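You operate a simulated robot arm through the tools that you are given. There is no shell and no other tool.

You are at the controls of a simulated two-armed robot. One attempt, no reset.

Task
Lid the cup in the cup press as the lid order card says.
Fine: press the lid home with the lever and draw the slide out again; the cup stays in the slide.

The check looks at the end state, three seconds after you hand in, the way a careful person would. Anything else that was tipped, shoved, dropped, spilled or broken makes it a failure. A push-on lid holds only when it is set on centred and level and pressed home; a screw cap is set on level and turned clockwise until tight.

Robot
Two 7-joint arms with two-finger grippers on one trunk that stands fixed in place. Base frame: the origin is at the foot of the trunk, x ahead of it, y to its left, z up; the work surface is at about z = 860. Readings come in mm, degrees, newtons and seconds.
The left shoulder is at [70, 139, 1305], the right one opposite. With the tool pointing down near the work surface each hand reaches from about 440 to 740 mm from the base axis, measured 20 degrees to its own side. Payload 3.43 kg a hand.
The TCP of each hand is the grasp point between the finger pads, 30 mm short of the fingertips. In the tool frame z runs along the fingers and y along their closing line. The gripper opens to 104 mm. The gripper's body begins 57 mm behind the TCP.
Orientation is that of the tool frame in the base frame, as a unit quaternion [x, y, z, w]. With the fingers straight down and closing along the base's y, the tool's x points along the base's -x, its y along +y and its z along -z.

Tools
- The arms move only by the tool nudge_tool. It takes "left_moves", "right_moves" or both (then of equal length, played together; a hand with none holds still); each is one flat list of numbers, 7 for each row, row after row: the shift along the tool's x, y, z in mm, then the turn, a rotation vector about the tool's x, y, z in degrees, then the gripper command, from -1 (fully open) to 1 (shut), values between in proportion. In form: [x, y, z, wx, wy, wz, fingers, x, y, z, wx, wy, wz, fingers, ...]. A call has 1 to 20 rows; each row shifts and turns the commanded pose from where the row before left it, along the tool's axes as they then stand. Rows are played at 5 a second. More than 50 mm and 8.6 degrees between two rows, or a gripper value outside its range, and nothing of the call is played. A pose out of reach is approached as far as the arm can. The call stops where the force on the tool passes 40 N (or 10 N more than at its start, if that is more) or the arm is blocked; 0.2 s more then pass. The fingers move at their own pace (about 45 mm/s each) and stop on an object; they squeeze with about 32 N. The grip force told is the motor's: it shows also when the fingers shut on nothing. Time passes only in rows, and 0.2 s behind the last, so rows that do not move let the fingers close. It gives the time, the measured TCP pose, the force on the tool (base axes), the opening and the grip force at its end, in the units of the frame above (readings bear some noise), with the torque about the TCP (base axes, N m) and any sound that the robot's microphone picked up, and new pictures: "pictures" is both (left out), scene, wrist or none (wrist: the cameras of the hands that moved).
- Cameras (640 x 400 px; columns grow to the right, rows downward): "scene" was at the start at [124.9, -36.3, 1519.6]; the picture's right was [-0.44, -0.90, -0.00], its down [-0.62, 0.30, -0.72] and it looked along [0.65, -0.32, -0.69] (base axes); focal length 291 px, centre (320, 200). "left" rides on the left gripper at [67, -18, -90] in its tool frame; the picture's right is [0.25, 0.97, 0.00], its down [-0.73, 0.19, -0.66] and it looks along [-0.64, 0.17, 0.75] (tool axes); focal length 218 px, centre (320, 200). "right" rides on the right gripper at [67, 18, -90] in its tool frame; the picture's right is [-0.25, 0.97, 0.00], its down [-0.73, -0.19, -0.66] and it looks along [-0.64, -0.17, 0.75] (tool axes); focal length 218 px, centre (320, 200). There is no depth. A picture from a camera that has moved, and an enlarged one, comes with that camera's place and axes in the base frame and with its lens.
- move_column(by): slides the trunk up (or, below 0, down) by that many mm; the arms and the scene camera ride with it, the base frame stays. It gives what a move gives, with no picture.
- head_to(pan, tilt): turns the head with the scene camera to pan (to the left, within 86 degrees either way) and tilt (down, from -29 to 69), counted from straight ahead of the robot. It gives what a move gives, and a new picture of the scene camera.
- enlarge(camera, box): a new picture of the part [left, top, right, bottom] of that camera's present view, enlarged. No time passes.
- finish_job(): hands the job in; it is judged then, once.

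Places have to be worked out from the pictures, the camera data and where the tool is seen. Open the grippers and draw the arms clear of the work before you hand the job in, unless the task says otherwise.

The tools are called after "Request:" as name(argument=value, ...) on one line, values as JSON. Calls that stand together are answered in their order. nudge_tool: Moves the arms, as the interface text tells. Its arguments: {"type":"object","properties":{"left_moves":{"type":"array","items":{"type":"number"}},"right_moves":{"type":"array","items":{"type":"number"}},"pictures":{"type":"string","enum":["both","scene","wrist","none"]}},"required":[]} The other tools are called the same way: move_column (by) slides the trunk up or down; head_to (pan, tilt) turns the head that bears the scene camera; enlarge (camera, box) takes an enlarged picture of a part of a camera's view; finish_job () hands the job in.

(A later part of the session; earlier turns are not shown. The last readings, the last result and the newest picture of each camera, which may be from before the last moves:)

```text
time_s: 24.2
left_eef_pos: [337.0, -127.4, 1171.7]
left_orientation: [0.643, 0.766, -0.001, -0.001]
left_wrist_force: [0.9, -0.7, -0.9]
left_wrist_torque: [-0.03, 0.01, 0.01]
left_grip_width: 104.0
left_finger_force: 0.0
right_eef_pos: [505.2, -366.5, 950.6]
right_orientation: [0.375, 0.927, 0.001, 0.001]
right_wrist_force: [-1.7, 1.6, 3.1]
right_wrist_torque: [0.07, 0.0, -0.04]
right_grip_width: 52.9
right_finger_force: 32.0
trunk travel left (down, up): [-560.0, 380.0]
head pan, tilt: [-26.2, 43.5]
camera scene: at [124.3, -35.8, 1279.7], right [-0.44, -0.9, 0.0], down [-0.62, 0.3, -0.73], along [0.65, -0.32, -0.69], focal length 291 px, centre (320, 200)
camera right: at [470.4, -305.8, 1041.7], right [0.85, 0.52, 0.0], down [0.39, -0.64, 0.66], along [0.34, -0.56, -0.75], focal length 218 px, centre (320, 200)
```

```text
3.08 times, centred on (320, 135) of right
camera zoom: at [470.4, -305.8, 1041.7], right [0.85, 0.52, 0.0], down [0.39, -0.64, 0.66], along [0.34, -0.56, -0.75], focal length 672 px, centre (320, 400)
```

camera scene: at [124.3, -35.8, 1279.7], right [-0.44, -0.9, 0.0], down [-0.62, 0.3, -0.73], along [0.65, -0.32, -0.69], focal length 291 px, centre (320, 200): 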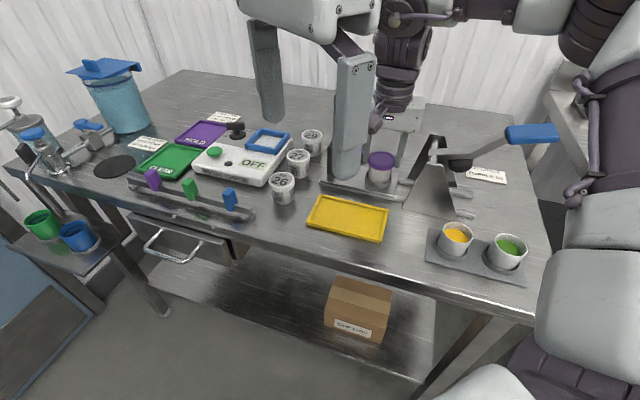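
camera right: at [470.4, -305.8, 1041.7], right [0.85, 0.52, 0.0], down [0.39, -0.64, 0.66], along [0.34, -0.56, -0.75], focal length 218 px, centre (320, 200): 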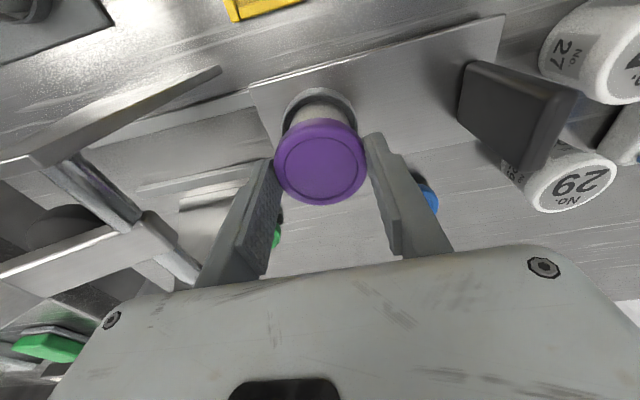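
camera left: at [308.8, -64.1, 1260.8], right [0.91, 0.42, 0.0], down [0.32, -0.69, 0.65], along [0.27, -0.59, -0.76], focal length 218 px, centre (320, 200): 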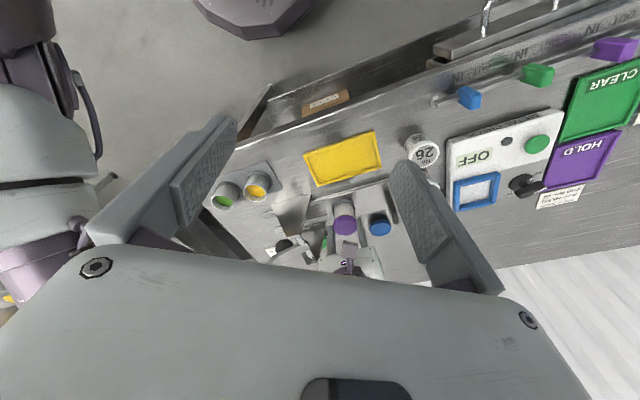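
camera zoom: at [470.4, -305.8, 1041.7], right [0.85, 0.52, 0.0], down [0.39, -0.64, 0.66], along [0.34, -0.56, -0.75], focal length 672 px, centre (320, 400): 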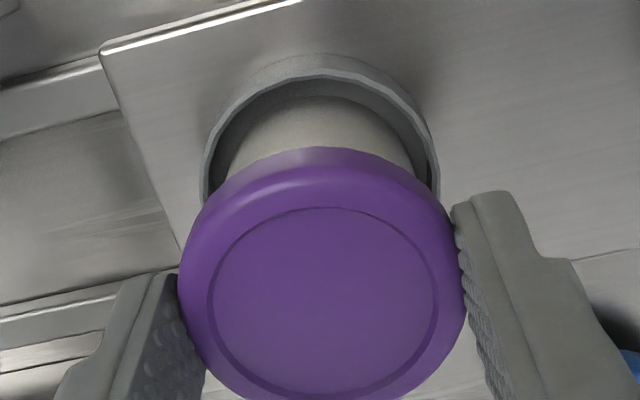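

The side force is now small and reversed (+2.3 N), so the rim is captured inside the lid within ±1 mm. I shift +0.6 mm, press 1 mm further and read the force.

Request:
nudge_tool(right_moves=[0, 0, -1, 0, 0, 0, 0.3, 0.7, 0, 0, 0, 0, 0, 0.3, 0, 0, 1.2, 0, 0, 0, 0.3, 0, 0, 0.8, 0, 0, 0, 0.3, 0, 0, 0, 0, 0, 0, 0.3], pictures="both")

Request:
enlarge(camera="scene", box=[352, 145, 408, 190])

Request:
enlarge(camera="left", box=[304, 190, 384, 240])

```text
time_s: 25.4
left_eef_pos: [336.7, -126.6, 1172.0]
left_orientation: [0.642, 0.766, -0.001, -0.001]
left_wrist_force: [-0.4, -0.3, -0.7]
left_wrist_torque: [-0.03, -0.03, 0.02]
left_grip_width: 104.0
left_finger_force: 0.1
right_eef_pos: [506.7, -364.7, 950.7]
right_orientation: [0.374, 0.927, 0.001, 0.003]
right_wrist_force: [2.3, -2.2, 10.5]
right_wrist_torque: [0.0, -0.13, -0.01]
right_grip_width: 52.6
right_finger_force: 31.9
trunk travel left (down, up): [-560.0, 380.0]
head pan, tilt: [-26.2, 43.5]
camera scene: at [124.1, -35.9, 1279.8], right [-0.44, -0.9, 0.0], down [-0.62, 0.3, -0.73], along [0.65, -0.32, -0.69], focal length 291 px, centre (320, 200)
camera right: at [470.2, -305.3, 1041.3], right [0.85, 0.52, 0.0], down [0.39, -0.64, 0.66], along [0.35, -0.56, -0.75], focal length 218 px, centre (320, 200)
```

scene: 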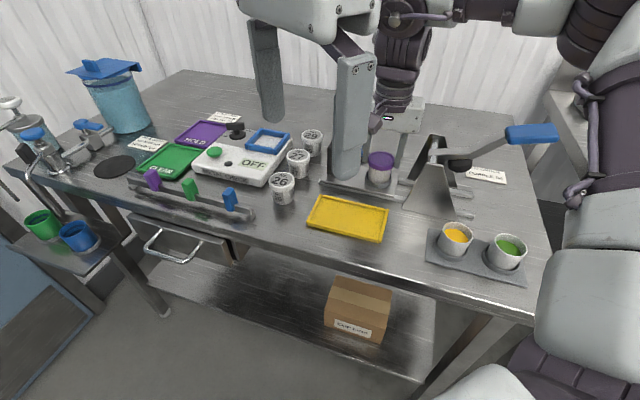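
right: 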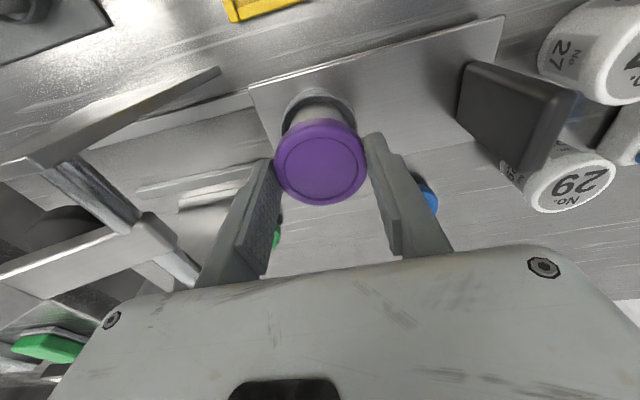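

```text
8.89 times, centred on (380, 168) of scene
camera zoom: at [124.1, -35.9, 1279.8], right [-0.44, -0.9, 0.0], down [-0.62, 0.3, -0.73], along [0.65, -0.32, -0.69], focal length 2587 px, centre (-213, 489)
```

zoom: 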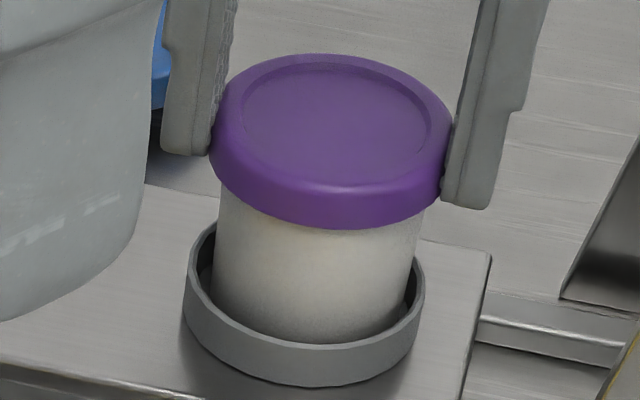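

```text
8.00 times, centred on (344, 215) of left
camera zoom: at [308.8, -62.9, 1261.1], right [0.91, 0.42, 0.0], down [0.32, -0.69, 0.65], along [0.27, -0.6, -0.76], focal length 1746 px, centre (128, 80)
```

zoom: 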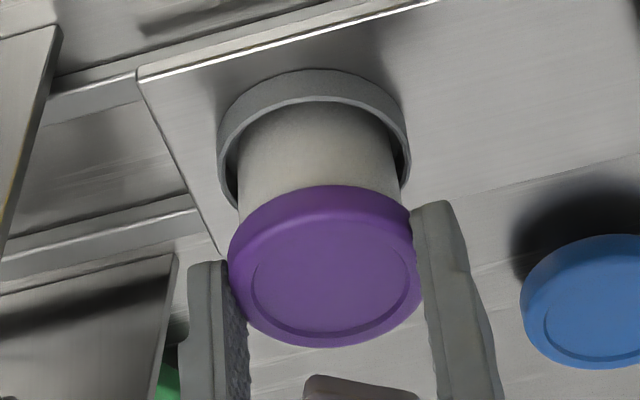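

The lid bears on the rim with 10.5 N and is level. I relieve the load slightly and open the fingers to release the lid, staying in place to look.

Request:
nudge_tool(right_moves=[-0.3, 0, -0.8, 0, 0, 0, 0.3, 0, 0, 0, 0, 0, 0, 0.3, 0, 0, 0, 0, 0, 0, -0.1, 0, 0, 0, 0, 0, 0, -0.35, 0, 0, 0, 0, 0, 0, -0.35], pictures="both")

Request:
enlarge(camera="scene", box=[352, 145, 408, 190])

Request:
enlarge(camera="right", box=[216, 70, 424, 200])

```text
time_s: 26.6
left_eef_pos: [337.6, -129.3, 1170.6]
left_orientation: [0.642, 0.766, -0.001, -0.003]
left_wrist_force: [0.7, -0.3, 0.2]
left_wrist_torque: [0.0, -0.05, 0.0]
left_grip_width: 103.8
left_finger_force: 0.1
right_eef_pos: [506.3, -365.8, 950.3]
right_orientation: [0.375, 0.927, 0.001, 0.0]
right_wrist_force: [-0.1, -0.1, -0.2]
right_wrist_torque: [0.0, 0.02, -0.03]
right_grip_width: 70.1
right_finger_force: 0.0
trunk travel left (down, up): [-560.0, 380.0]
head pan, tilt: [-26.2, 43.5]
camera scene: at [125.1, -36.4, 1279.5], right [-0.44, -0.9, 0.0], down [-0.62, 0.3, -0.72], along [0.65, -0.32, -0.69], focal length 291 px, centre (320, 200)
camera right: at [470.9, -306.3, 1040.6], right [0.85, 0.52, 0.0], down [0.39, -0.64, 0.66], along [0.34, -0.56, -0.75], focal length 218 px, centre (320, 200)
```

scene: 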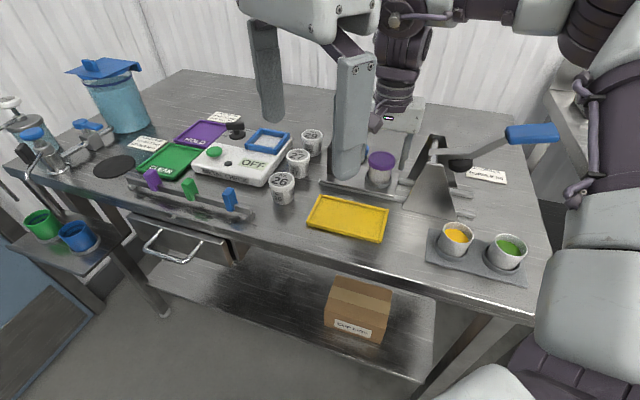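
right: 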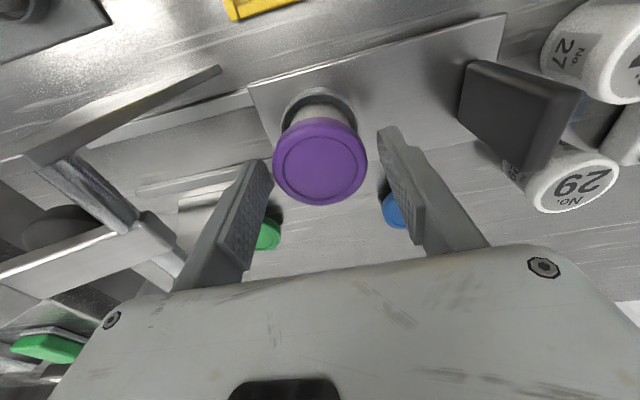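

```text
8.89 times, centred on (380, 168) of scene
camera zoom: at [125.1, -36.4, 1279.5], right [-0.44, -0.9, 0.0], down [-0.62, 0.3, -0.72], along [0.65, -0.32, -0.69], focal length 2587 px, centre (-213, 489)
```

zoom: 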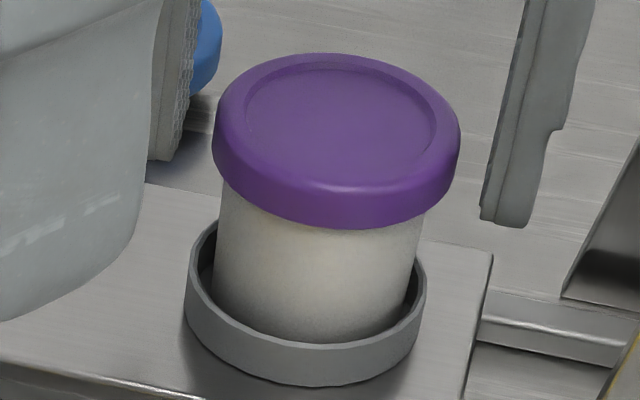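

```text
3.08 times, centred on (320, 135) of right
camera zoom: at [470.9, -306.3, 1040.6], right [0.85, 0.52, 0.0], down [0.39, -0.64, 0.66], along [0.34, -0.56, -0.75], focal length 672 px, centre (320, 400)
```

zoom: 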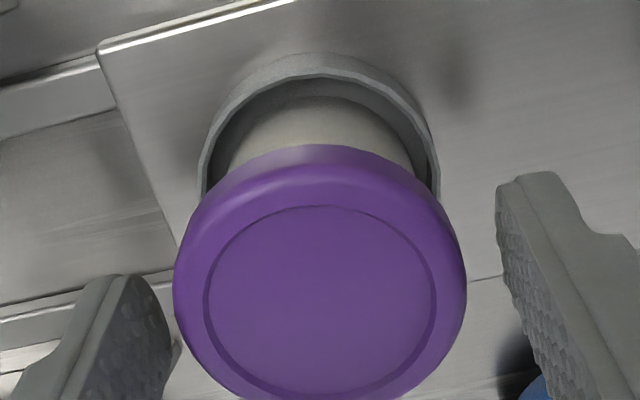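

The lid is released, sitting level and centred on the cup. I raise the right hand 70 mm clear of the lid and at the same time return the left hand to its starting place, out of the scene camera's view.

Request:
nudge_tool(right_moves=[0, 0, -5, 0, 0, 0, -0.35, 0, 0, -10, 0, 0, 0, -0.35, 0, 0, -15, 0, 0, 0, -0.35, 0, 0, -20, 0, 0, 0, -0.35, 0, 0, -20, 0, 0, 0, -0.35, 0, 0, 0, 0, 0, 0, -0.35, 0, 0, 0, 0, 0, 0, -0.35, 0, 0, 0, 0, 0, 0, -0.35, 0, 0, 0, 0, 0, 0, -0.35, 0, 0, 0, 0, 0, 0, -0.35, 0, 0, 0, 0, 0, 0, -0.35, 0, 0, 0, 0, 0, 0, -0.35, 0, 0, 0, 0, 0, 0, -0.35, 0, 0, 0, 0, 0, 0, -0.35], left_moves=[0, 0, 0, 0, 0, -8, -1, 0, 0, 0, 0, 0, -8, -1, 0, 0, 0, 0, 0, -8, -1, 0, 0, 0, 0, 0, -8, -1, 0, 0, 0, 0, 0, -8, -1, 0, 0, 0, 0, 0, -8, -1, 0, 0, 0, 0, 0, -8, -1, 0, 0, 0, 0, 0, -8, -1, 0, 0, 0, 0, 0, -8, -1, 0, 0, 0, 0, 0, -8, -1, -26, 26, 10, 0, 0, 0, -1, -26, 26, 10, 0, 0, 0, -1, -26, 26, 10, 0, 0, 0, -1, -26, 26, 10, 0, 0, 0, -1], pictures="both")

Request:
enlarge(camera="scene", box=[310, 120, 470, 220])

Request:
enlarge(camera="scene", box=[390, 110, 550, 210])

Request:
enlarge(camera="right", box=[216, 50, 424, 180])

```text
time_s: 29.6
left_eef_pos: [444.5, -22.4, 1129.9]
left_orientation: [0.0, 1.0, -0.001, -0.001]
left_wrist_force: [0.5, 0.5, 0.3]
left_wrist_torque: [0.01, 0.03, 0.0]
left_grip_width: 103.8
left_finger_force: 0.2
right_eef_pos: [508.0, -364.7, 1018.7]
right_orientation: [0.374, 0.927, 0.0, 0.0]
right_wrist_force: [0.2, 1.1, 0.1]
right_wrist_torque: [-0.01, 0.0, 0.0]
right_grip_width: 70.4
right_finger_force: 0.1
trunk travel left (down, up): [-560.0, 380.0]
head pan, tilt: [-26.2, 43.5]
camera scene: at [126.4, -34.9, 1279.4], right [-0.44, -0.9, 0.0], down [-0.62, 0.3, -0.72], along [0.65, -0.32, -0.69], focal length 291 px, centre (320, 200)
camera right: at [471.9, -304.9, 1110.5], right [0.85, 0.52, 0.0], down [0.39, -0.64, 0.66], along [0.34, -0.56, -0.75], focal length 218 px, centre (320, 200)
camera left: at [377.0, -38.5, 1219.8], right [-0.25, 0.97, 0.0], down [0.73, 0.19, 0.66], along [0.63, 0.17, -0.76], focal length 218 px, centre (320, 200)
```

scene: 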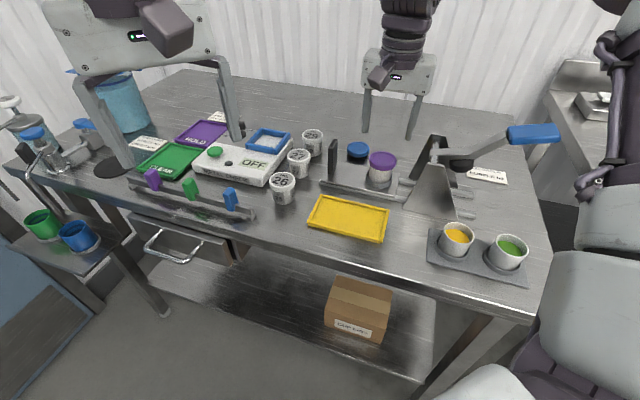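
right: 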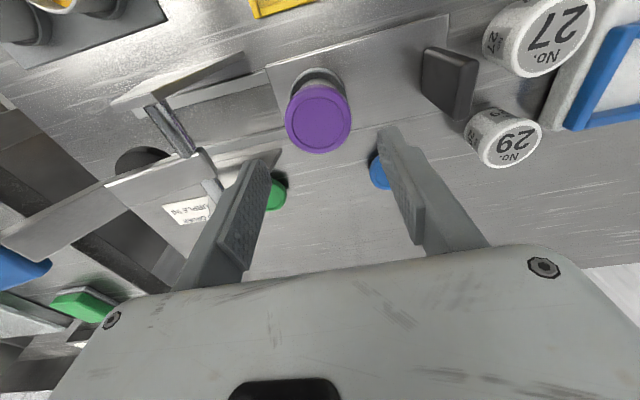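
left: 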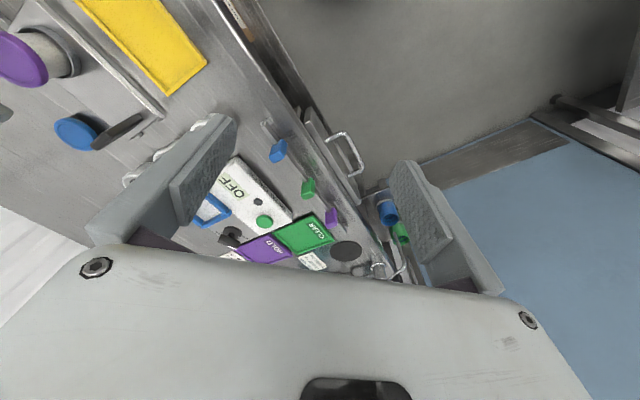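

```text
4.00 times, centred on (390, 170) of scene
camera zoom: at [126.4, -34.9, 1279.4], right [-0.44, -0.9, 0.0], down [-0.62, 0.3, -0.72], along [0.65, -0.32, -0.69], focal length 1164 px, centre (40, 320)
```

zoom: 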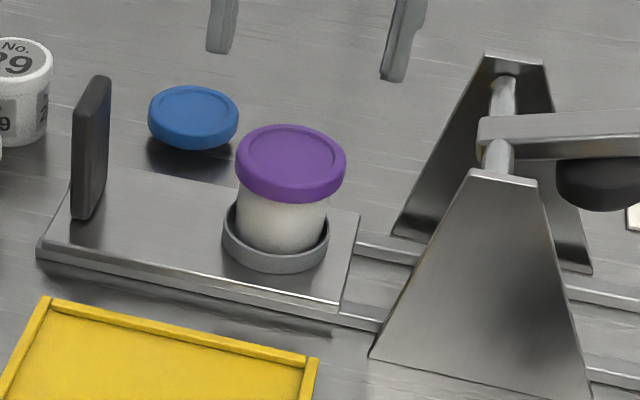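

```text
4.00 times, centred on (470, 160) of scene
camera zoom: at [126.4, -34.9, 1279.4], right [-0.44, -0.9, 0.0], down [-0.62, 0.3, -0.72], along [0.65, -0.32, -0.69], focal length 1164 px, centre (-280, 360)
```

zoom: 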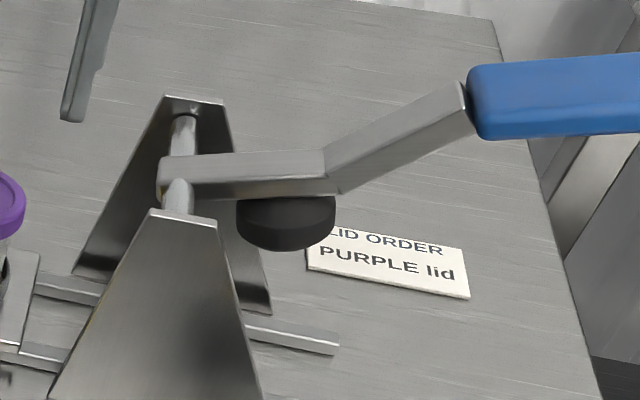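

```text
3.08 times, centred on (320, 115) of right
camera zoom: at [471.9, -304.9, 1110.5], right [0.85, 0.52, 0.0], down [0.39, -0.64, 0.66], along [0.34, -0.56, -0.75], focal length 672 px, centre (320, 462)
```

zoom: 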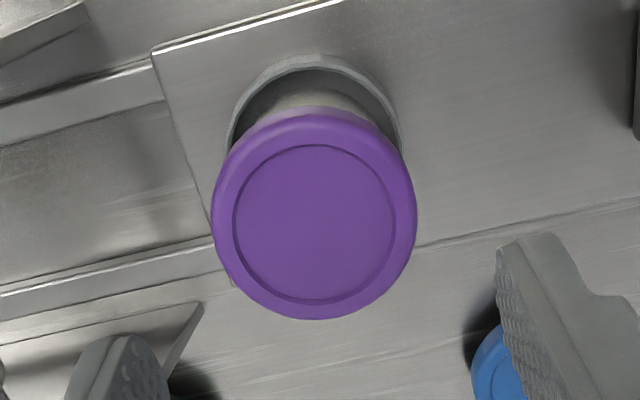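

The lid sits level and well centred; the pad under the lever hangs at about (403,-469,950), above the lid's top (~930), so the cup can be slid under it. Next I move the right hand over the slide's handle plate, which I place at about (587,-296).

Request:
nudge_tool(right_moves=[-3, 35.5, 0, 0, 0, 0, -0.35, -3, 35.5, 0, 0, 0, 0, -0.35, -3, 35.5, 0, 0, 0, 0, -0.35, 0, 0, 0, 0, 0, 0, -0.35], pictures="both")

Request:
enlarge(camera="right", box=[216, 50, 424, 180])

Request:
enlarge(camera="scene", box=[300, 100, 400, 200])

```text
time_s: 30.6
left_eef_pos: [442.5, -23.9, 1131.3]
left_orientation: [0.001, 1.0, 0.0, 0.0]
left_wrist_force: [-0.3, 0.3, 0.2]
left_wrist_torque: [0.01, -0.02, 0.01]
left_grip_width: 104.1
left_finger_force: 0.0
right_eef_pos: [542.0, -309.7, 991.6]
right_orientation: [0.374, 0.927, 0.002, 0.003]
right_wrist_force: [-0.5, 0.3, -1.1]
right_wrist_torque: [-0.02, 0.04, 0.0]
right_grip_width: 70.1
right_finger_force: 0.0
right hand out of reach, approached as far as the arm can: row 2, 3
trunk travel left (down, up): [-560.0, 380.0]
head pan, tilt: [-26.2, 43.5]
camera scene: at [125.2, -36.1, 1279.5], right [-0.44, -0.9, 0.0], down [-0.62, 0.3, -0.72], along [0.65, -0.32, -0.69], focal length 291 px, centre (320, 200)
camera right: at [506.4, -250.3, 1082.4], right [0.85, 0.52, 0.01], down [0.39, -0.65, 0.66], along [0.35, -0.56, -0.75], focal length 218 px, centre (320, 200)
```

scene: 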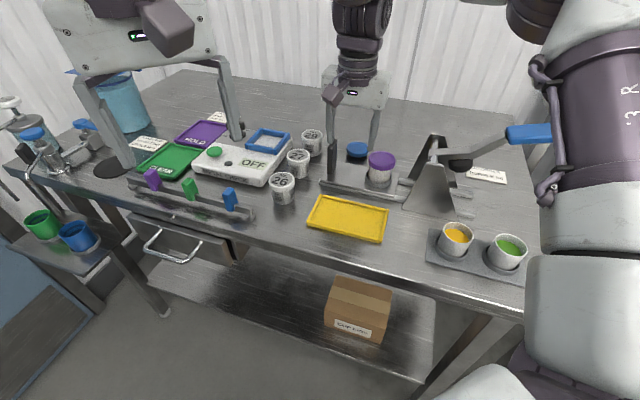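
right: 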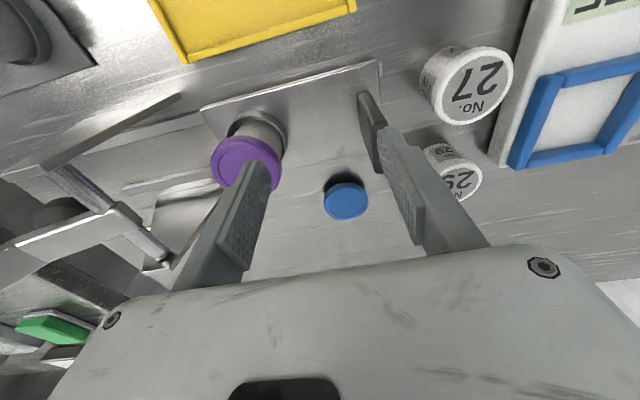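

```text
3.08 times, centred on (320, 115) of right
camera zoom: at [506.4, -250.3, 1082.4], right [0.85, 0.52, 0.01], down [0.39, -0.65, 0.66], along [0.35, -0.56, -0.75], focal length 672 px, centre (320, 462)
```

zoom: 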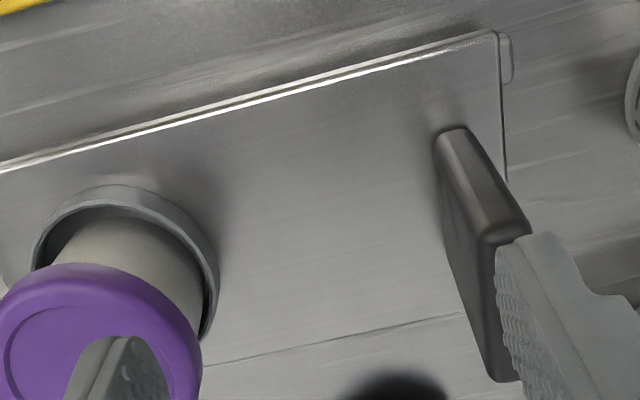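

```text
4.00 times, centred on (350, 150) of scene
camera zoom: at [125.2, -36.1, 1279.5], right [-0.44, -0.9, 0.0], down [-0.62, 0.3, -0.72], along [0.65, -0.32, -0.69], focal length 1164 px, centre (200, 400)
```

zoom: 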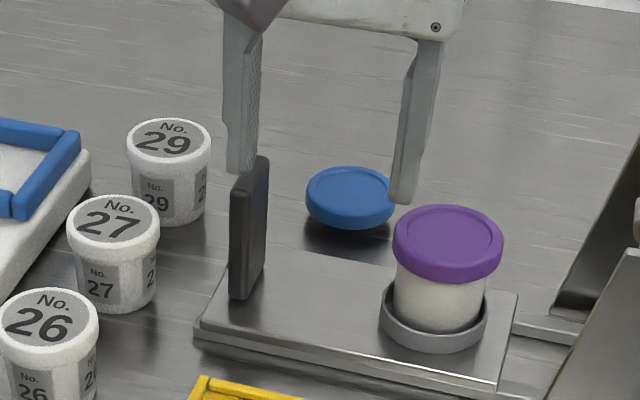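

The arm ran out of reach and drifted to (542,-310,992) without touching anything. I raise the trunk by 100 mm, which lifts the hand and gives better reach at the handle.

Request:
move_column(by=100)

Request:
nudge_tool(right_moves=[-8, 14, 15, 0, 0, 0, -0.35, -7, 13, 20, 0, 0, 0, -0.35, -7, 13, 25, 0, 0, 0, -0.35, 0, 0, 0, 0, 0, 0, -0.35], pictures="both")

Request:
enlarge(camera="right", box=[216, 50, 424, 180])

Request:
enlarge(camera="scene", box=[300, 120, 400, 220])

```text
time_s: 31.9
left_eef_pos: [442.5, -23.7, 1230.9]
left_orientation: [0.0, 1.0, 0.0, 0.0]
left_wrist_force: [-0.1, 0.1, 0.6]
left_wrist_torque: [0.01, 0.03, 0.0]
left_grip_width: 104.0
left_finger_force: 0.0
right_eef_pos: [542.3, -310.4, 1091.2]
right_orientation: [0.374, 0.927, 0.003, 0.002]
right_wrist_force: [0.2, -0.2, -0.1]
right_wrist_torque: [-0.01, -0.03, 0.05]
right_grip_width: 70.4
right_finger_force: 0.1
trunk travel left (down, up): [-660.0, 280.0]
head pan, tilt: [-26.2, 43.5]
```

```text
time_s: 32.9
left_eef_pos: [442.9, -23.6, 1230.7]
left_orientation: [0.0, 1.0, 0.0, 0.0]
left_wrist_force: [0.1, 0.0, -0.2]
left_wrist_torque: [0.01, 0.01, 0.0]
left_grip_width: 104.3
left_finger_force: 0.0
right_eef_pos: [572.2, -301.3, 1026.1]
right_orientation: [0.375, 0.927, 0.005, 0.004]
right_wrist_force: [-0.6, -0.8, 0.6]
right_wrist_torque: [0.0, 0.0, 0.03]
right_grip_width: 70.1
right_finger_force: 0.0
right hand out of reach, approached as far as the arm can: row 1, 2, 3
trunk travel left (down, up): [-660.0, 280.0]
head pan, tilt: [-26.2, 43.5]
camera scene: at [124.4, -36.1, 1379.6], right [-0.44, -0.9, 0.0], down [-0.62, 0.3, -0.72], along [0.65, -0.32, -0.69], focal length 291 px, centre (320, 200)
camera right: at [536.1, -242.1, 1116.8], right [0.85, 0.52, 0.01], down [0.39, -0.65, 0.66], along [0.35, -0.56, -0.75], focal length 218 px, centre (320, 200)
```

scene: 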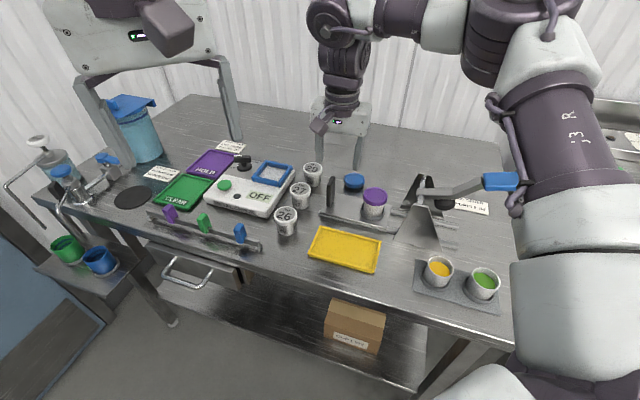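
right: 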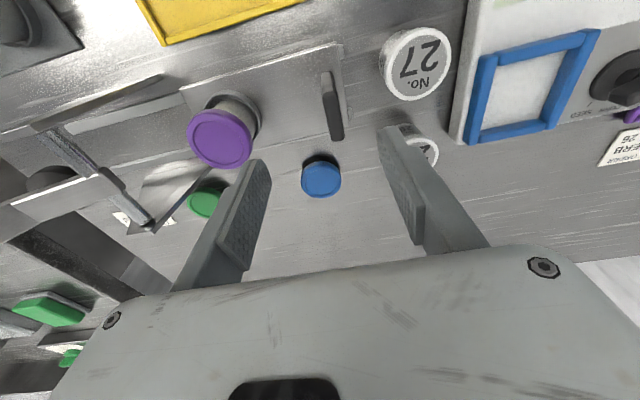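

```text
3.08 times, centred on (320, 115) of right
camera zoom: at [536.1, -242.1, 1116.8], right [0.85, 0.52, 0.01], down [0.39, -0.65, 0.66], along [0.35, -0.56, -0.75], focal length 672 px, centre (320, 462)
```

zoom: 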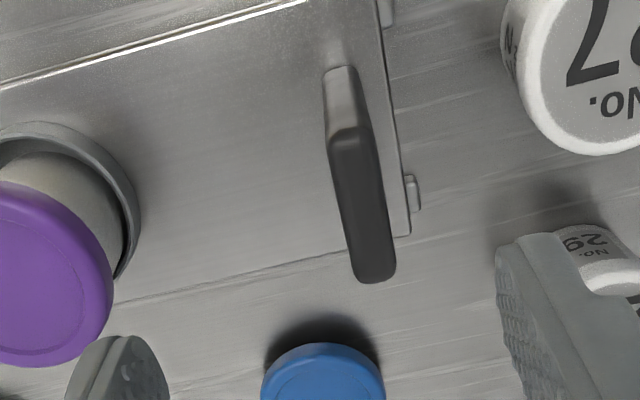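

```text
4.00 times, centred on (350, 170) of scene
camera zoom: at [124.4, -36.1, 1379.6], right [-0.44, -0.9, 0.0], down [-0.62, 0.3, -0.72], along [0.65, -0.32, -0.69], focal length 1164 px, centre (200, 320)
```

zoom: 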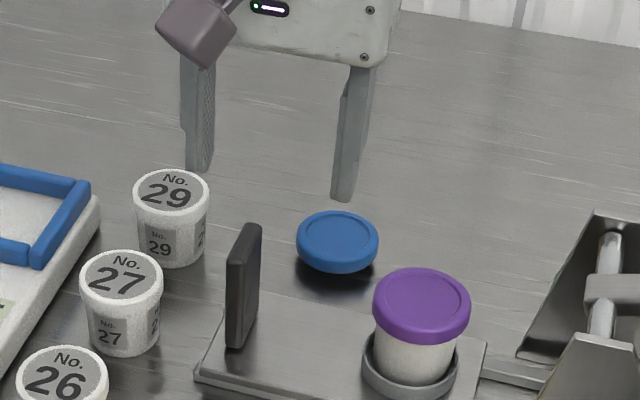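

The handle's top lies about 11.6 mm to tool +y of the hand, parallel to tool x. Cup 27 stands close beyond it, so I narrow the fingers to 40 mm, shift +11.5 mm in y and lower a bit, then re-check.

Request:
nudge_tool(right_moves=[0, 4, 8, 0, 0, 0, 0.23, 0, 4, 8, 0, 0, 0, 0.23, 0, 3.5, 8, 0, 0, 0, 0.23, 0, 0, 0, 0, 0, 0, 0.23], pictures="both")

Request:
enlarge(camera="right", box=[216, 50, 424, 180])

Request:
enlarge(camera="scene", box=[300, 120, 400, 220])

```text
time_s: 33.9
left_eef_pos: [442.5, -23.6, 1230.4]
left_orientation: [-0.001, 1.0, 0.001, 0.001]
left_wrist_force: [-0.7, 0.3, 0.3]
left_wrist_torque: [0.01, 0.0, 0.03]
left_grip_width: 104.1
left_finger_force: 0.0
right_eef_pos: [578.6, -295.1, 1001.6]
right_orientation: [0.375, 0.927, 0.004, 0.004]
right_wrist_force: [0.3, -1.0, 0.5]
right_wrist_torque: [-0.02, 0.01, -0.01]
right_grip_width: 40.2
right_finger_force: 0.1
right hand out of reach, approached as far as the arm can: row 3
trunk travel left (down, up): [-660.0, 280.0]
head pan, tilt: [-26.2, 43.5]
camera scene: at [125.0, -36.2, 1379.6], right [-0.44, -0.9, 0.0], down [-0.62, 0.3, -0.72], along [0.65, -0.32, -0.69], focal length 291 px, centre (320, 200)
camera right: at [541.7, -235.2, 1092.0], right [0.85, 0.52, 0.01], down [0.39, -0.65, 0.66], along [0.35, -0.56, -0.75], focal length 218 px, centre (320, 200)
```

scene: 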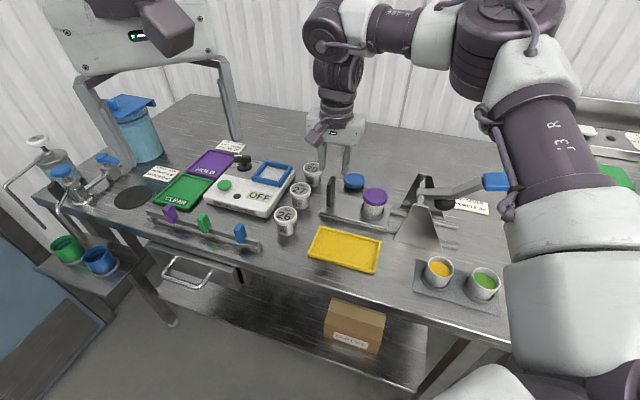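
right: 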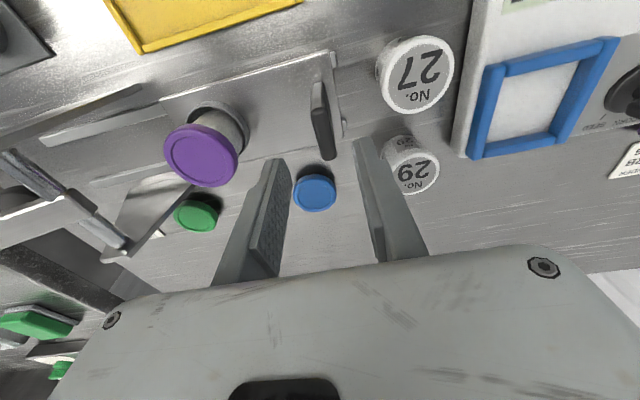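

```text
3.08 times, centred on (320, 115) of right
camera zoom: at [541.7, -235.2, 1092.0], right [0.85, 0.52, 0.01], down [0.39, -0.65, 0.66], along [0.35, -0.56, -0.75], focal length 672 px, centre (320, 462)
```

zoom: 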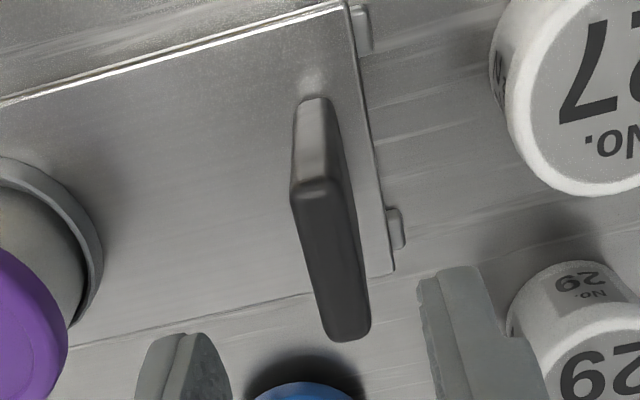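

```text
4.00 times, centred on (350, 170) of scene
camera zoom: at [125.0, -36.2, 1379.6], right [-0.44, -0.9, 0.0], down [-0.62, 0.3, -0.72], along [0.65, -0.32, -0.69], focal length 1164 px, centre (200, 320)
```

zoom: 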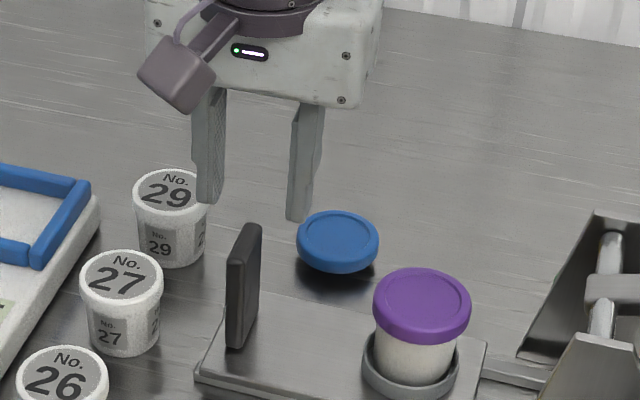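

The handle is now at tool (0.2, 2.4). I shift +2.4 mm, turn 2° to match its angle, and descend 25 mm, keeping the tips just above its top to check the arm follows.

Request:
nudge_tool(right_moves=[0, 2.4, 8, 0, 0, 2, 0.23, 0, 0, 8, 0, 0, 0, 0.23, 0, 0, 8, 0, 0, 0, 0.23, 0, 0, 0, 0, 0, 0, 0.23], pictures="both")

Request:
enlarge(camera="right", box=[216, 70, 424, 200])

Request:
enlarge(camera="scene", box=[300, 120, 400, 220])

```text
time_s: 34.9
left_eef_pos: [442.3, -24.7, 1230.7]
left_orientation: [0.0, 1.0, 0.0, 0.0]
left_wrist_force: [-0.1, 1.3, -0.4]
left_wrist_torque: [-0.01, 0.01, -0.01]
left_grip_width: 104.0
left_finger_force: 0.1
right_eef_pos: [582.1, -310.3, 983.9]
right_orientation: [0.39, 0.921, 0.003, 0.001]
right_wrist_force: [0.3, 0.5, -0.5]
right_wrist_torque: [0.01, -0.02, -0.02]
right_grip_width: 40.3
right_finger_force: 0.0
right hand out of reach, approached as far as the arm can: row 1, 2, 3
trunk travel left (down, up): [-660.0, 280.0]
head pan, tilt: [-26.2, 43.5]
camera scene: at [125.0, -36.2, 1379.6], right [-0.44, -0.9, 0.0], down [-0.62, 0.3, -0.72], along [0.65, -0.32, -0.69], focal length 291 px, centre (320, 200)
camera right: at [548.9, -249.0, 1075.2], right [0.87, 0.49, 0.01], down [0.37, -0.66, 0.66], along [0.33, -0.57, -0.75], focal length 218 px, centre (320, 200)
```

scene: 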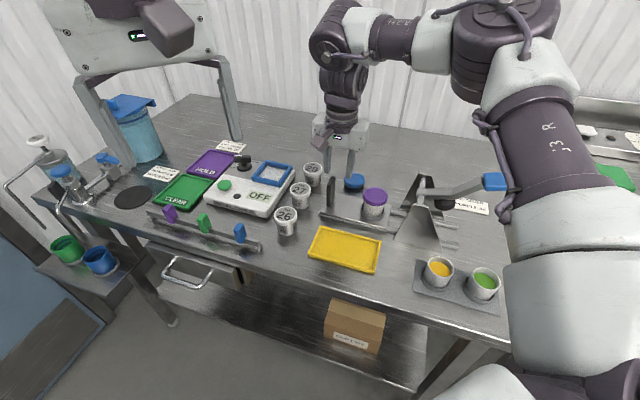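
right: 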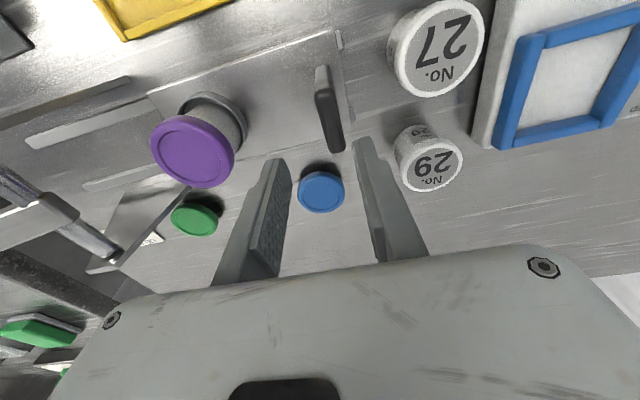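

```text
3.08 times, centred on (320, 135) of right
camera zoom: at [548.9, -249.0, 1075.2], right [0.87, 0.49, 0.01], down [0.37, -0.66, 0.66], along [0.33, -0.57, -0.75], focal length 672 px, centre (320, 400)
```

zoom: 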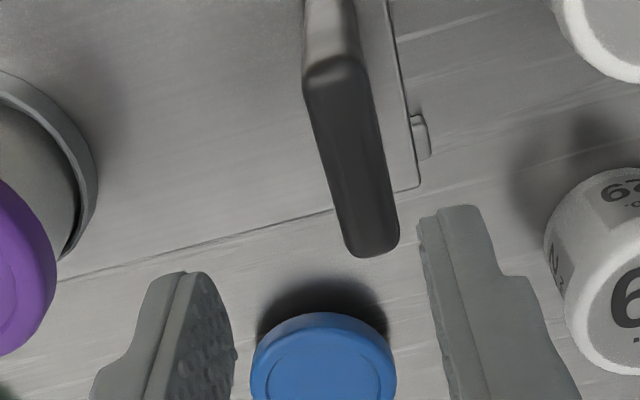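

```text
4.00 times, centred on (350, 170) of scene
camera zoom: at [125.0, -36.2, 1379.6], right [-0.44, -0.9, 0.0], down [-0.62, 0.3, -0.72], along [0.65, -0.32, -0.69], focal length 1164 px, centre (200, 320)
```

zoom: 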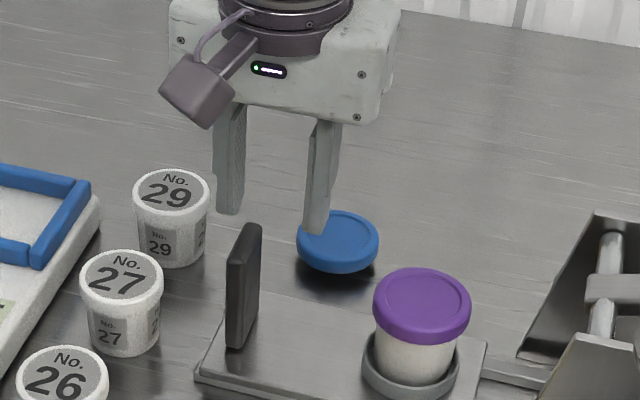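

The limit seems to come from the hand's yaw at this more leftward place. I go up 20 mm, turn the hand back by 20° (the fingers can still straddle the plate), and re-position over the handle at about (580,-292).

Request:
nudge_tool(right_moves=[0, 0, -10, 0, 0, 0, 0.23, 0, 0, -10, 0, 0, 0, 0.23, 0, 0, 0, 0, 0, -7, 0.23, 0, 0, 0, 0, 0, -7, 0.23, 0, 0, 0, 0, 0, -6, 0.23, 4.8, 7.5, 0, 0, 0, 0, 0.23, 4.8, 7.5, 0, 0, 0, 0, 0.23, 0, 0, 0, 0, 0, 0, 0.23], pictures="both")

Request:
enlarge(camera="right", box=[216, 50, 424, 180])

Request:
enlarge(camera="scene", box=[300, 120, 400, 220])

```text
time_s: 36.7
left_eef_pos: [441.7, -23.7, 1230.1]
left_orientation: [0.0, 1.0, 0.0, 0.0]
left_wrist_force: [0.0, -0.4, 0.5]
left_wrist_torque: [0.05, 0.02, -0.01]
left_grip_width: 104.2
left_finger_force: 0.0
right_eef_pos: [576.3, -294.4, 1003.9]
right_orientation: [0.224, 0.975, 0.005, 0.005]
right_wrist_force: [0.1, -0.2, 0.8]
right_wrist_torque: [-0.01, 0.0, 0.01]
right_grip_width: 40.1
right_finger_force: 0.0
right hand out of reach, approached as far as the arm can: row 7
trunk travel left (down, up): [-660.0, 280.0]
head pan, tilt: [-26.2, 43.5]
camera scene: at [125.1, -36.4, 1379.5], right [-0.44, -0.9, 0.0], down [-0.62, 0.3, -0.72], along [0.65, -0.32, -0.69], focal length 291 px, centre (320, 200)
camera right: at [524.3, -248.4, 1093.7], right [0.65, 0.76, 0.01], down [0.57, -0.49, 0.66], along [0.51, -0.42, -0.75], focal length 218 px, centre (320, 200)
```

scene: 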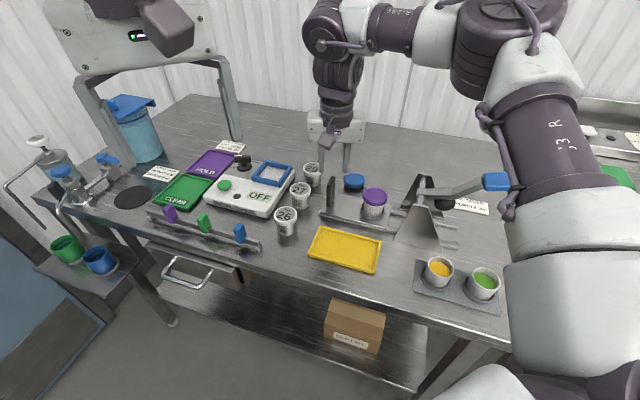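
right: 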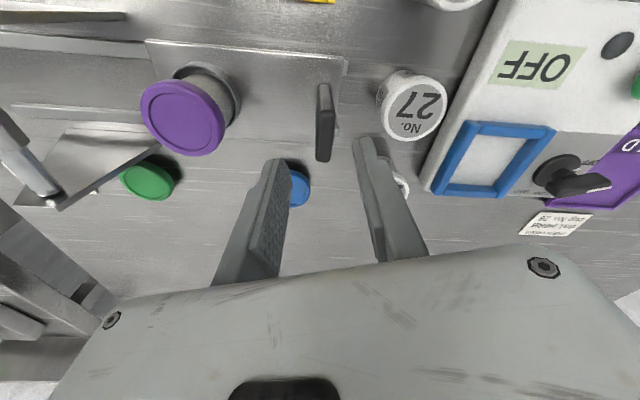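

```text
3.08 times, centred on (320, 115) of right
camera zoom: at [524.3, -248.4, 1093.7], right [0.65, 0.76, 0.01], down [0.57, -0.49, 0.66], along [0.51, -0.42, -0.75], focal length 672 px, centre (320, 462)
```

zoom: 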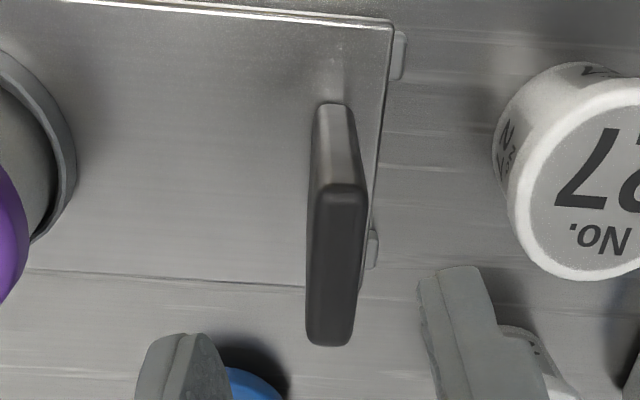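

```text
4.00 times, centred on (350, 170) of scene
camera zoom: at [125.1, -36.4, 1379.5], right [-0.44, -0.9, 0.0], down [-0.62, 0.3, -0.72], along [0.65, -0.32, -0.69], focal length 1164 px, centre (200, 320)
```

zoom: 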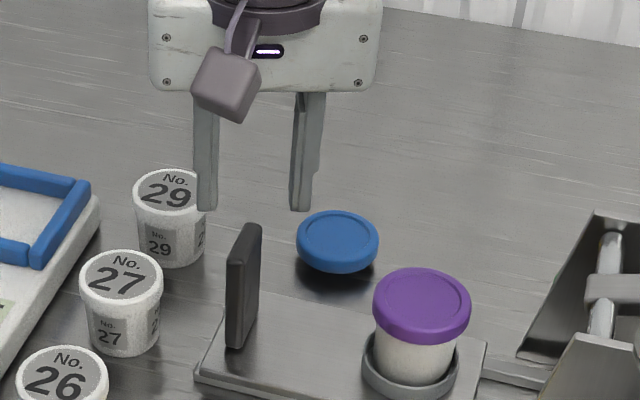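

Yaw isn't the limiter. The forearm is horizontal here, so the wrist bend is probably at its limit; I raise the trunk by 140 mm so the forearm slopes down, then descend again toward the handle.

Request:
move_column(by=140)

Request:
nudge_tool(right_moves=[0, 0, 30, 0, 0, 0, 0.23, 0, 0, 30, 0, 0, 0, 0.23, 0, 0, 30, 0, 0, 0, 0.23, 0, 0, 30, 0, 0, 0, 0.23, 0, 0, 20, 0, 0, 0, 0.23, 0, 0, 0, 0, 0, 0, 0.23], pictures="both")

Request:
enlarge(camera="right", box=[216, 50, 424, 180])

```text
time_s: 38.4
left_eef_pos: [443.0, -24.1, 1370.4]
left_orientation: [0.0, 1.0, 0.0, 0.0]
left_wrist_force: [-0.8, 0.2, 0.0]
left_wrist_torque: [0.02, 0.02, 0.01]
left_grip_width: 104.0
left_finger_force: 0.1
right_eef_pos: [577.3, -294.1, 1143.4]
right_orientation: [0.225, 0.974, 0.004, 0.005]
right_wrist_force: [0.9, 0.1, 0.5]
right_wrist_torque: [0.0, 0.01, 0.02]
right_grip_width: 40.0
right_finger_force: 0.1
trunk travel left (down, up): [-800.0, 140.0]
head pan, tilt: [-26.2, 43.5]
```

```text
time_s: 39.8
left_eef_pos: [442.9, -23.2, 1370.7]
left_orientation: [0.0, 1.0, 0.0, -0.001]
left_wrist_force: [0.1, 0.5, 0.4]
left_wrist_torque: [0.03, 0.01, 0.0]
left_grip_width: 104.1
left_finger_force: 0.0
right_eef_pos: [551.2, -306.2, 1017.2]
right_orientation: [0.225, 0.974, 0.005, 0.005]
right_wrist_force: [-0.7, 0.6, -0.6]
right_wrist_torque: [0.01, 0.05, 0.01]
right_grip_width: 40.0
right_finger_force: 0.0
right hand out of reach, approached as far as the arm can: row 2, 3, 4, 5
trunk travel left (down, up): [-800.0, 140.0]
head pan, tilt: [-26.2, 43.5]
camera scene: at [124.9, -36.0, 1519.6], right [-0.44, -0.9, 0.0], down [-0.62, 0.3, -0.72], along [0.65, -0.32, -0.69], focal length 291 px, centre (320, 200)
camera right: at [497.9, -261.3, 1107.3], right [0.65, 0.76, 0.01], down [0.56, -0.5, 0.66], along [0.51, -0.42, -0.75], focal length 218 px, centre (320, 200)
```

scene: 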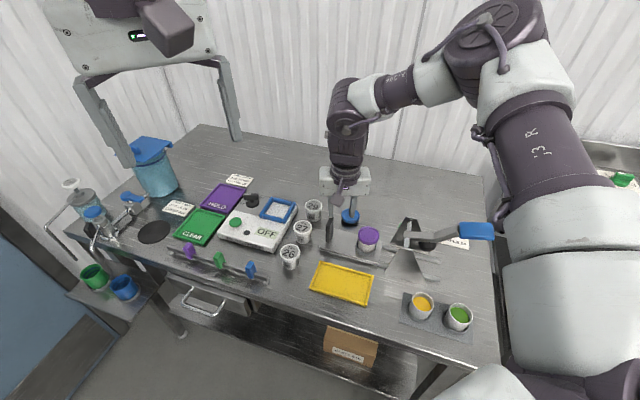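
right: 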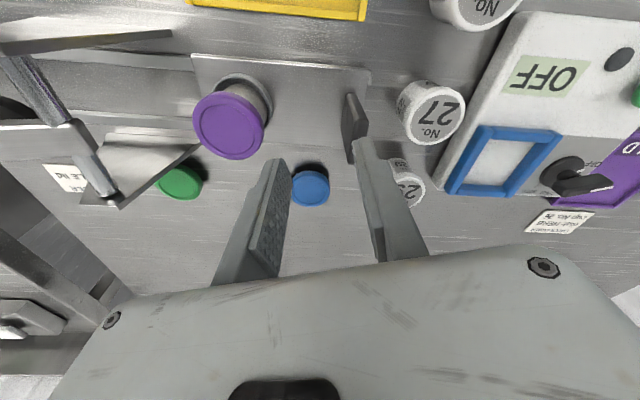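

```text
3.08 times, centred on (320, 115) of right
camera zoom: at [497.9, -261.3, 1107.3], right [0.65, 0.76, 0.01], down [0.56, -0.5, 0.66], along [0.51, -0.42, -0.75], focal length 672 px, centre (320, 462)
```

zoom: 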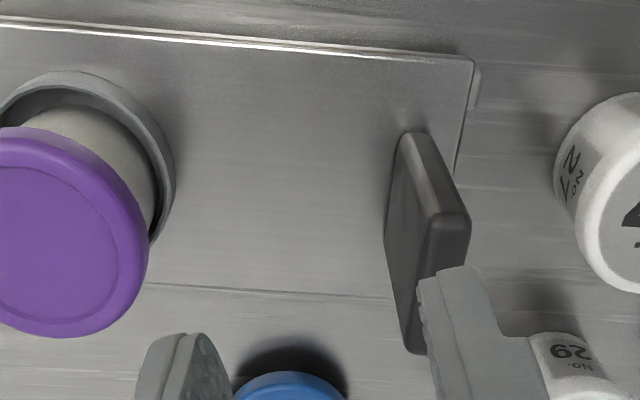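

Still limited, so I'll use a tilt: leaning the fingers ~15° outward brings the wrist closer to the robot. First I raise the hand 165 mm and then lower the trunk by 190 mm to put the shoulder at a good height.

Request:
nudge_tool(right_moves=[0, 0, -30, 0, 0, 0, 0.23, 0, 0, -30, 0, 0, 0, 0.23, 0, 0, -35, 0, 0, 0, 0.23, 0, 0, -35, 0, 0, 0, 0.23, 0, 0, -35, 0, 0, 0, 0.23, 0, 0, 0, 0, 0, 0, 0.23], pictures="none")

Request:
move_column(by=-190)

```text
time_s: 41.2
left_eef_pos: [442.9, -23.7, 1370.5]
left_orientation: [0.0, 1.0, 0.0, 0.0]
left_wrist_force: [0.4, 0.5, -0.5]
left_wrist_torque: [0.01, 0.0, 0.0]
left_grip_width: 104.0
left_finger_force: 0.1
right_eef_pos: [550.8, -306.6, 1181.2]
right_orientation: [0.224, 0.975, 0.004, 0.005]
right_wrist_force: [1.2, -0.7, 1.1]
right_wrist_torque: [0.02, 0.01, -0.03]
right_grip_width: 40.0
right_finger_force: 0.0
trunk travel left (down, up): [-800.0, 140.0]
head pan, tilt: [-26.2, 43.5]
```

```text
time_s: 43.3
left_eef_pos: [441.9, -23.7, 1180.4]
left_orientation: [0.001, 1.0, 0.0, 0.0]
left_wrist_force: [0.6, -0.6, -0.5]
left_wrist_torque: [0.0, 0.0, -0.01]
left_grip_width: 104.1
left_finger_force: 0.1
right_eef_pos: [549.6, -306.8, 992.6]
right_orientation: [0.225, 0.974, 0.005, 0.005]
right_wrist_force: [0.1, 0.9, 0.3]
right_wrist_torque: [0.03, 0.02, 0.04]
right_grip_width: 40.1
right_finger_force: 0.1
trunk travel left (down, up): [-610.0, 330.0]
head pan, tilt: [-26.2, 43.5]
```

Now at (550,-307,993). I tilt the fingers outward by 15° about the tool's y axis and then move over the handle at about (580,-292), staying at z≈990.

Request:
nudge_tool(right_moves=[0, 0, 0, 0, -7.5, 0, 0.23, 0, 0, 0, 0, -7.5, 0, 0.23, -6.8, 8.7, 1.8, 0, 0, 0, 0.23, -6.8, 8.7, 1.8, 0, 0, 0, 0.23, -6.8, 8.8, 1.9, 0, 0, 0, 0.23, 0, 0, 0, 0, 0, 0, 0.23], pictures="both")

Request:
enlarge(camera="right", box=[216, 50, 424, 180])

Request:
enlarge(camera="scene", box=[300, 110, 400, 210])

```text
time_s: 44.7
left_eef_pos: [443.3, -24.5, 1181.4]
left_orientation: [0.0, 1.0, -0.001, 0.0]
left_wrist_force: [-0.5, -0.6, 0.1]
left_wrist_torque: [-0.02, -0.02, -0.03]
left_grip_width: 103.7
left_finger_force: 0.1
right_eef_pos: [581.1, -293.2, 993.0]
right_orientation: [0.222, 0.966, -0.025, 0.131]
right_wrist_force: [-1.0, 0.7, -0.5]
right_wrist_torque: [0.0, 0.01, 0.02]
right_grip_width: 40.0
right_finger_force: 0.0
trunk travel left (down, up): [-610.0, 330.0]
head pan, tilt: [-26.2, 43.5]
camera scene: at [124.9, -36.3, 1329.6], right [-0.44, -0.9, 0.0], down [-0.62, 0.3, -0.72], along [0.65, -0.32, -0.69], focal length 291 px, centre (320, 200)
camera right: at [509.1, -238.6, 1062.1], right [0.64, 0.76, 0.08], down [0.39, -0.41, 0.83], along [0.66, -0.5, -0.56], focal length 218 px, centre (320, 200)
```

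scene: 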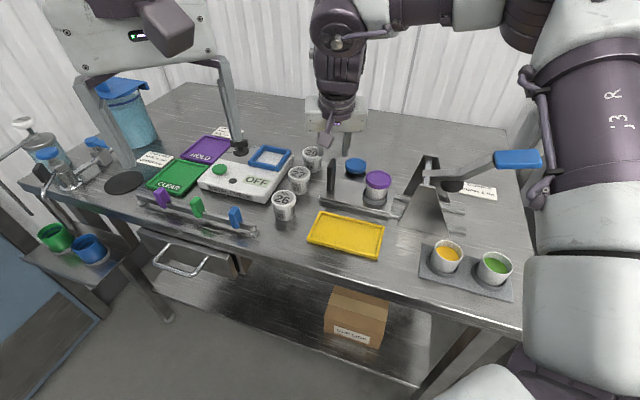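
right: 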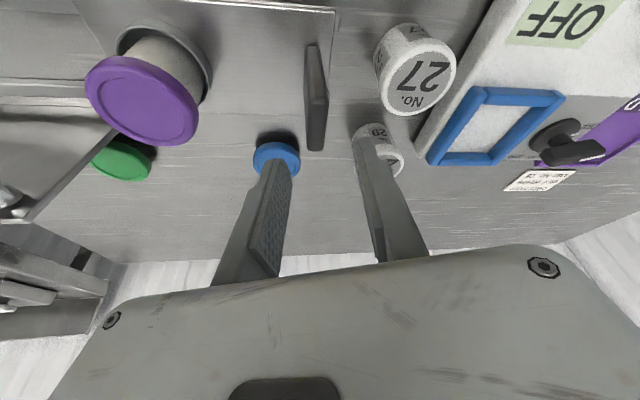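

```text
3.08 times, centred on (320, 115) of right
camera zoom: at [509.1, -238.6, 1062.1], right [0.64, 0.76, 0.08], down [0.39, -0.41, 0.83], along [0.66, -0.5, -0.56], focal length 672 px, centre (320, 462)
```

zoom: 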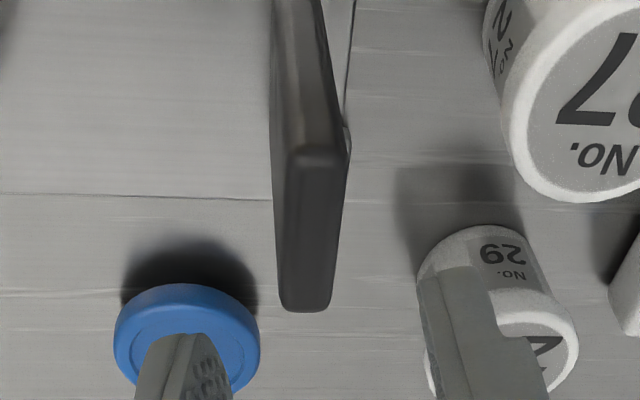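

```text
4.00 times, centred on (350, 160) of scene
camera zoom: at [124.9, -36.3, 1329.6], right [-0.44, -0.9, 0.0], down [-0.62, 0.3, -0.72], along [0.65, -0.32, -0.69], focal length 1164 px, centre (200, 360)
```

zoom: 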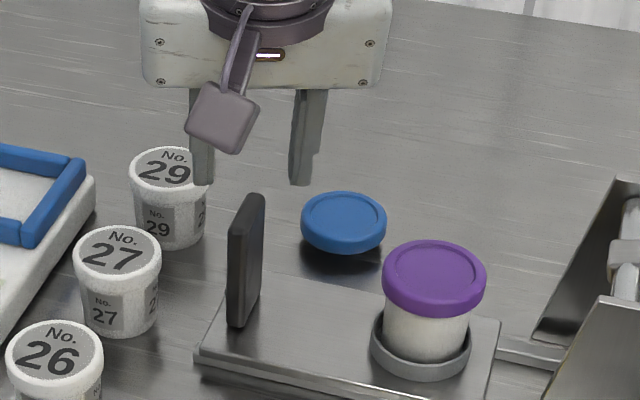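

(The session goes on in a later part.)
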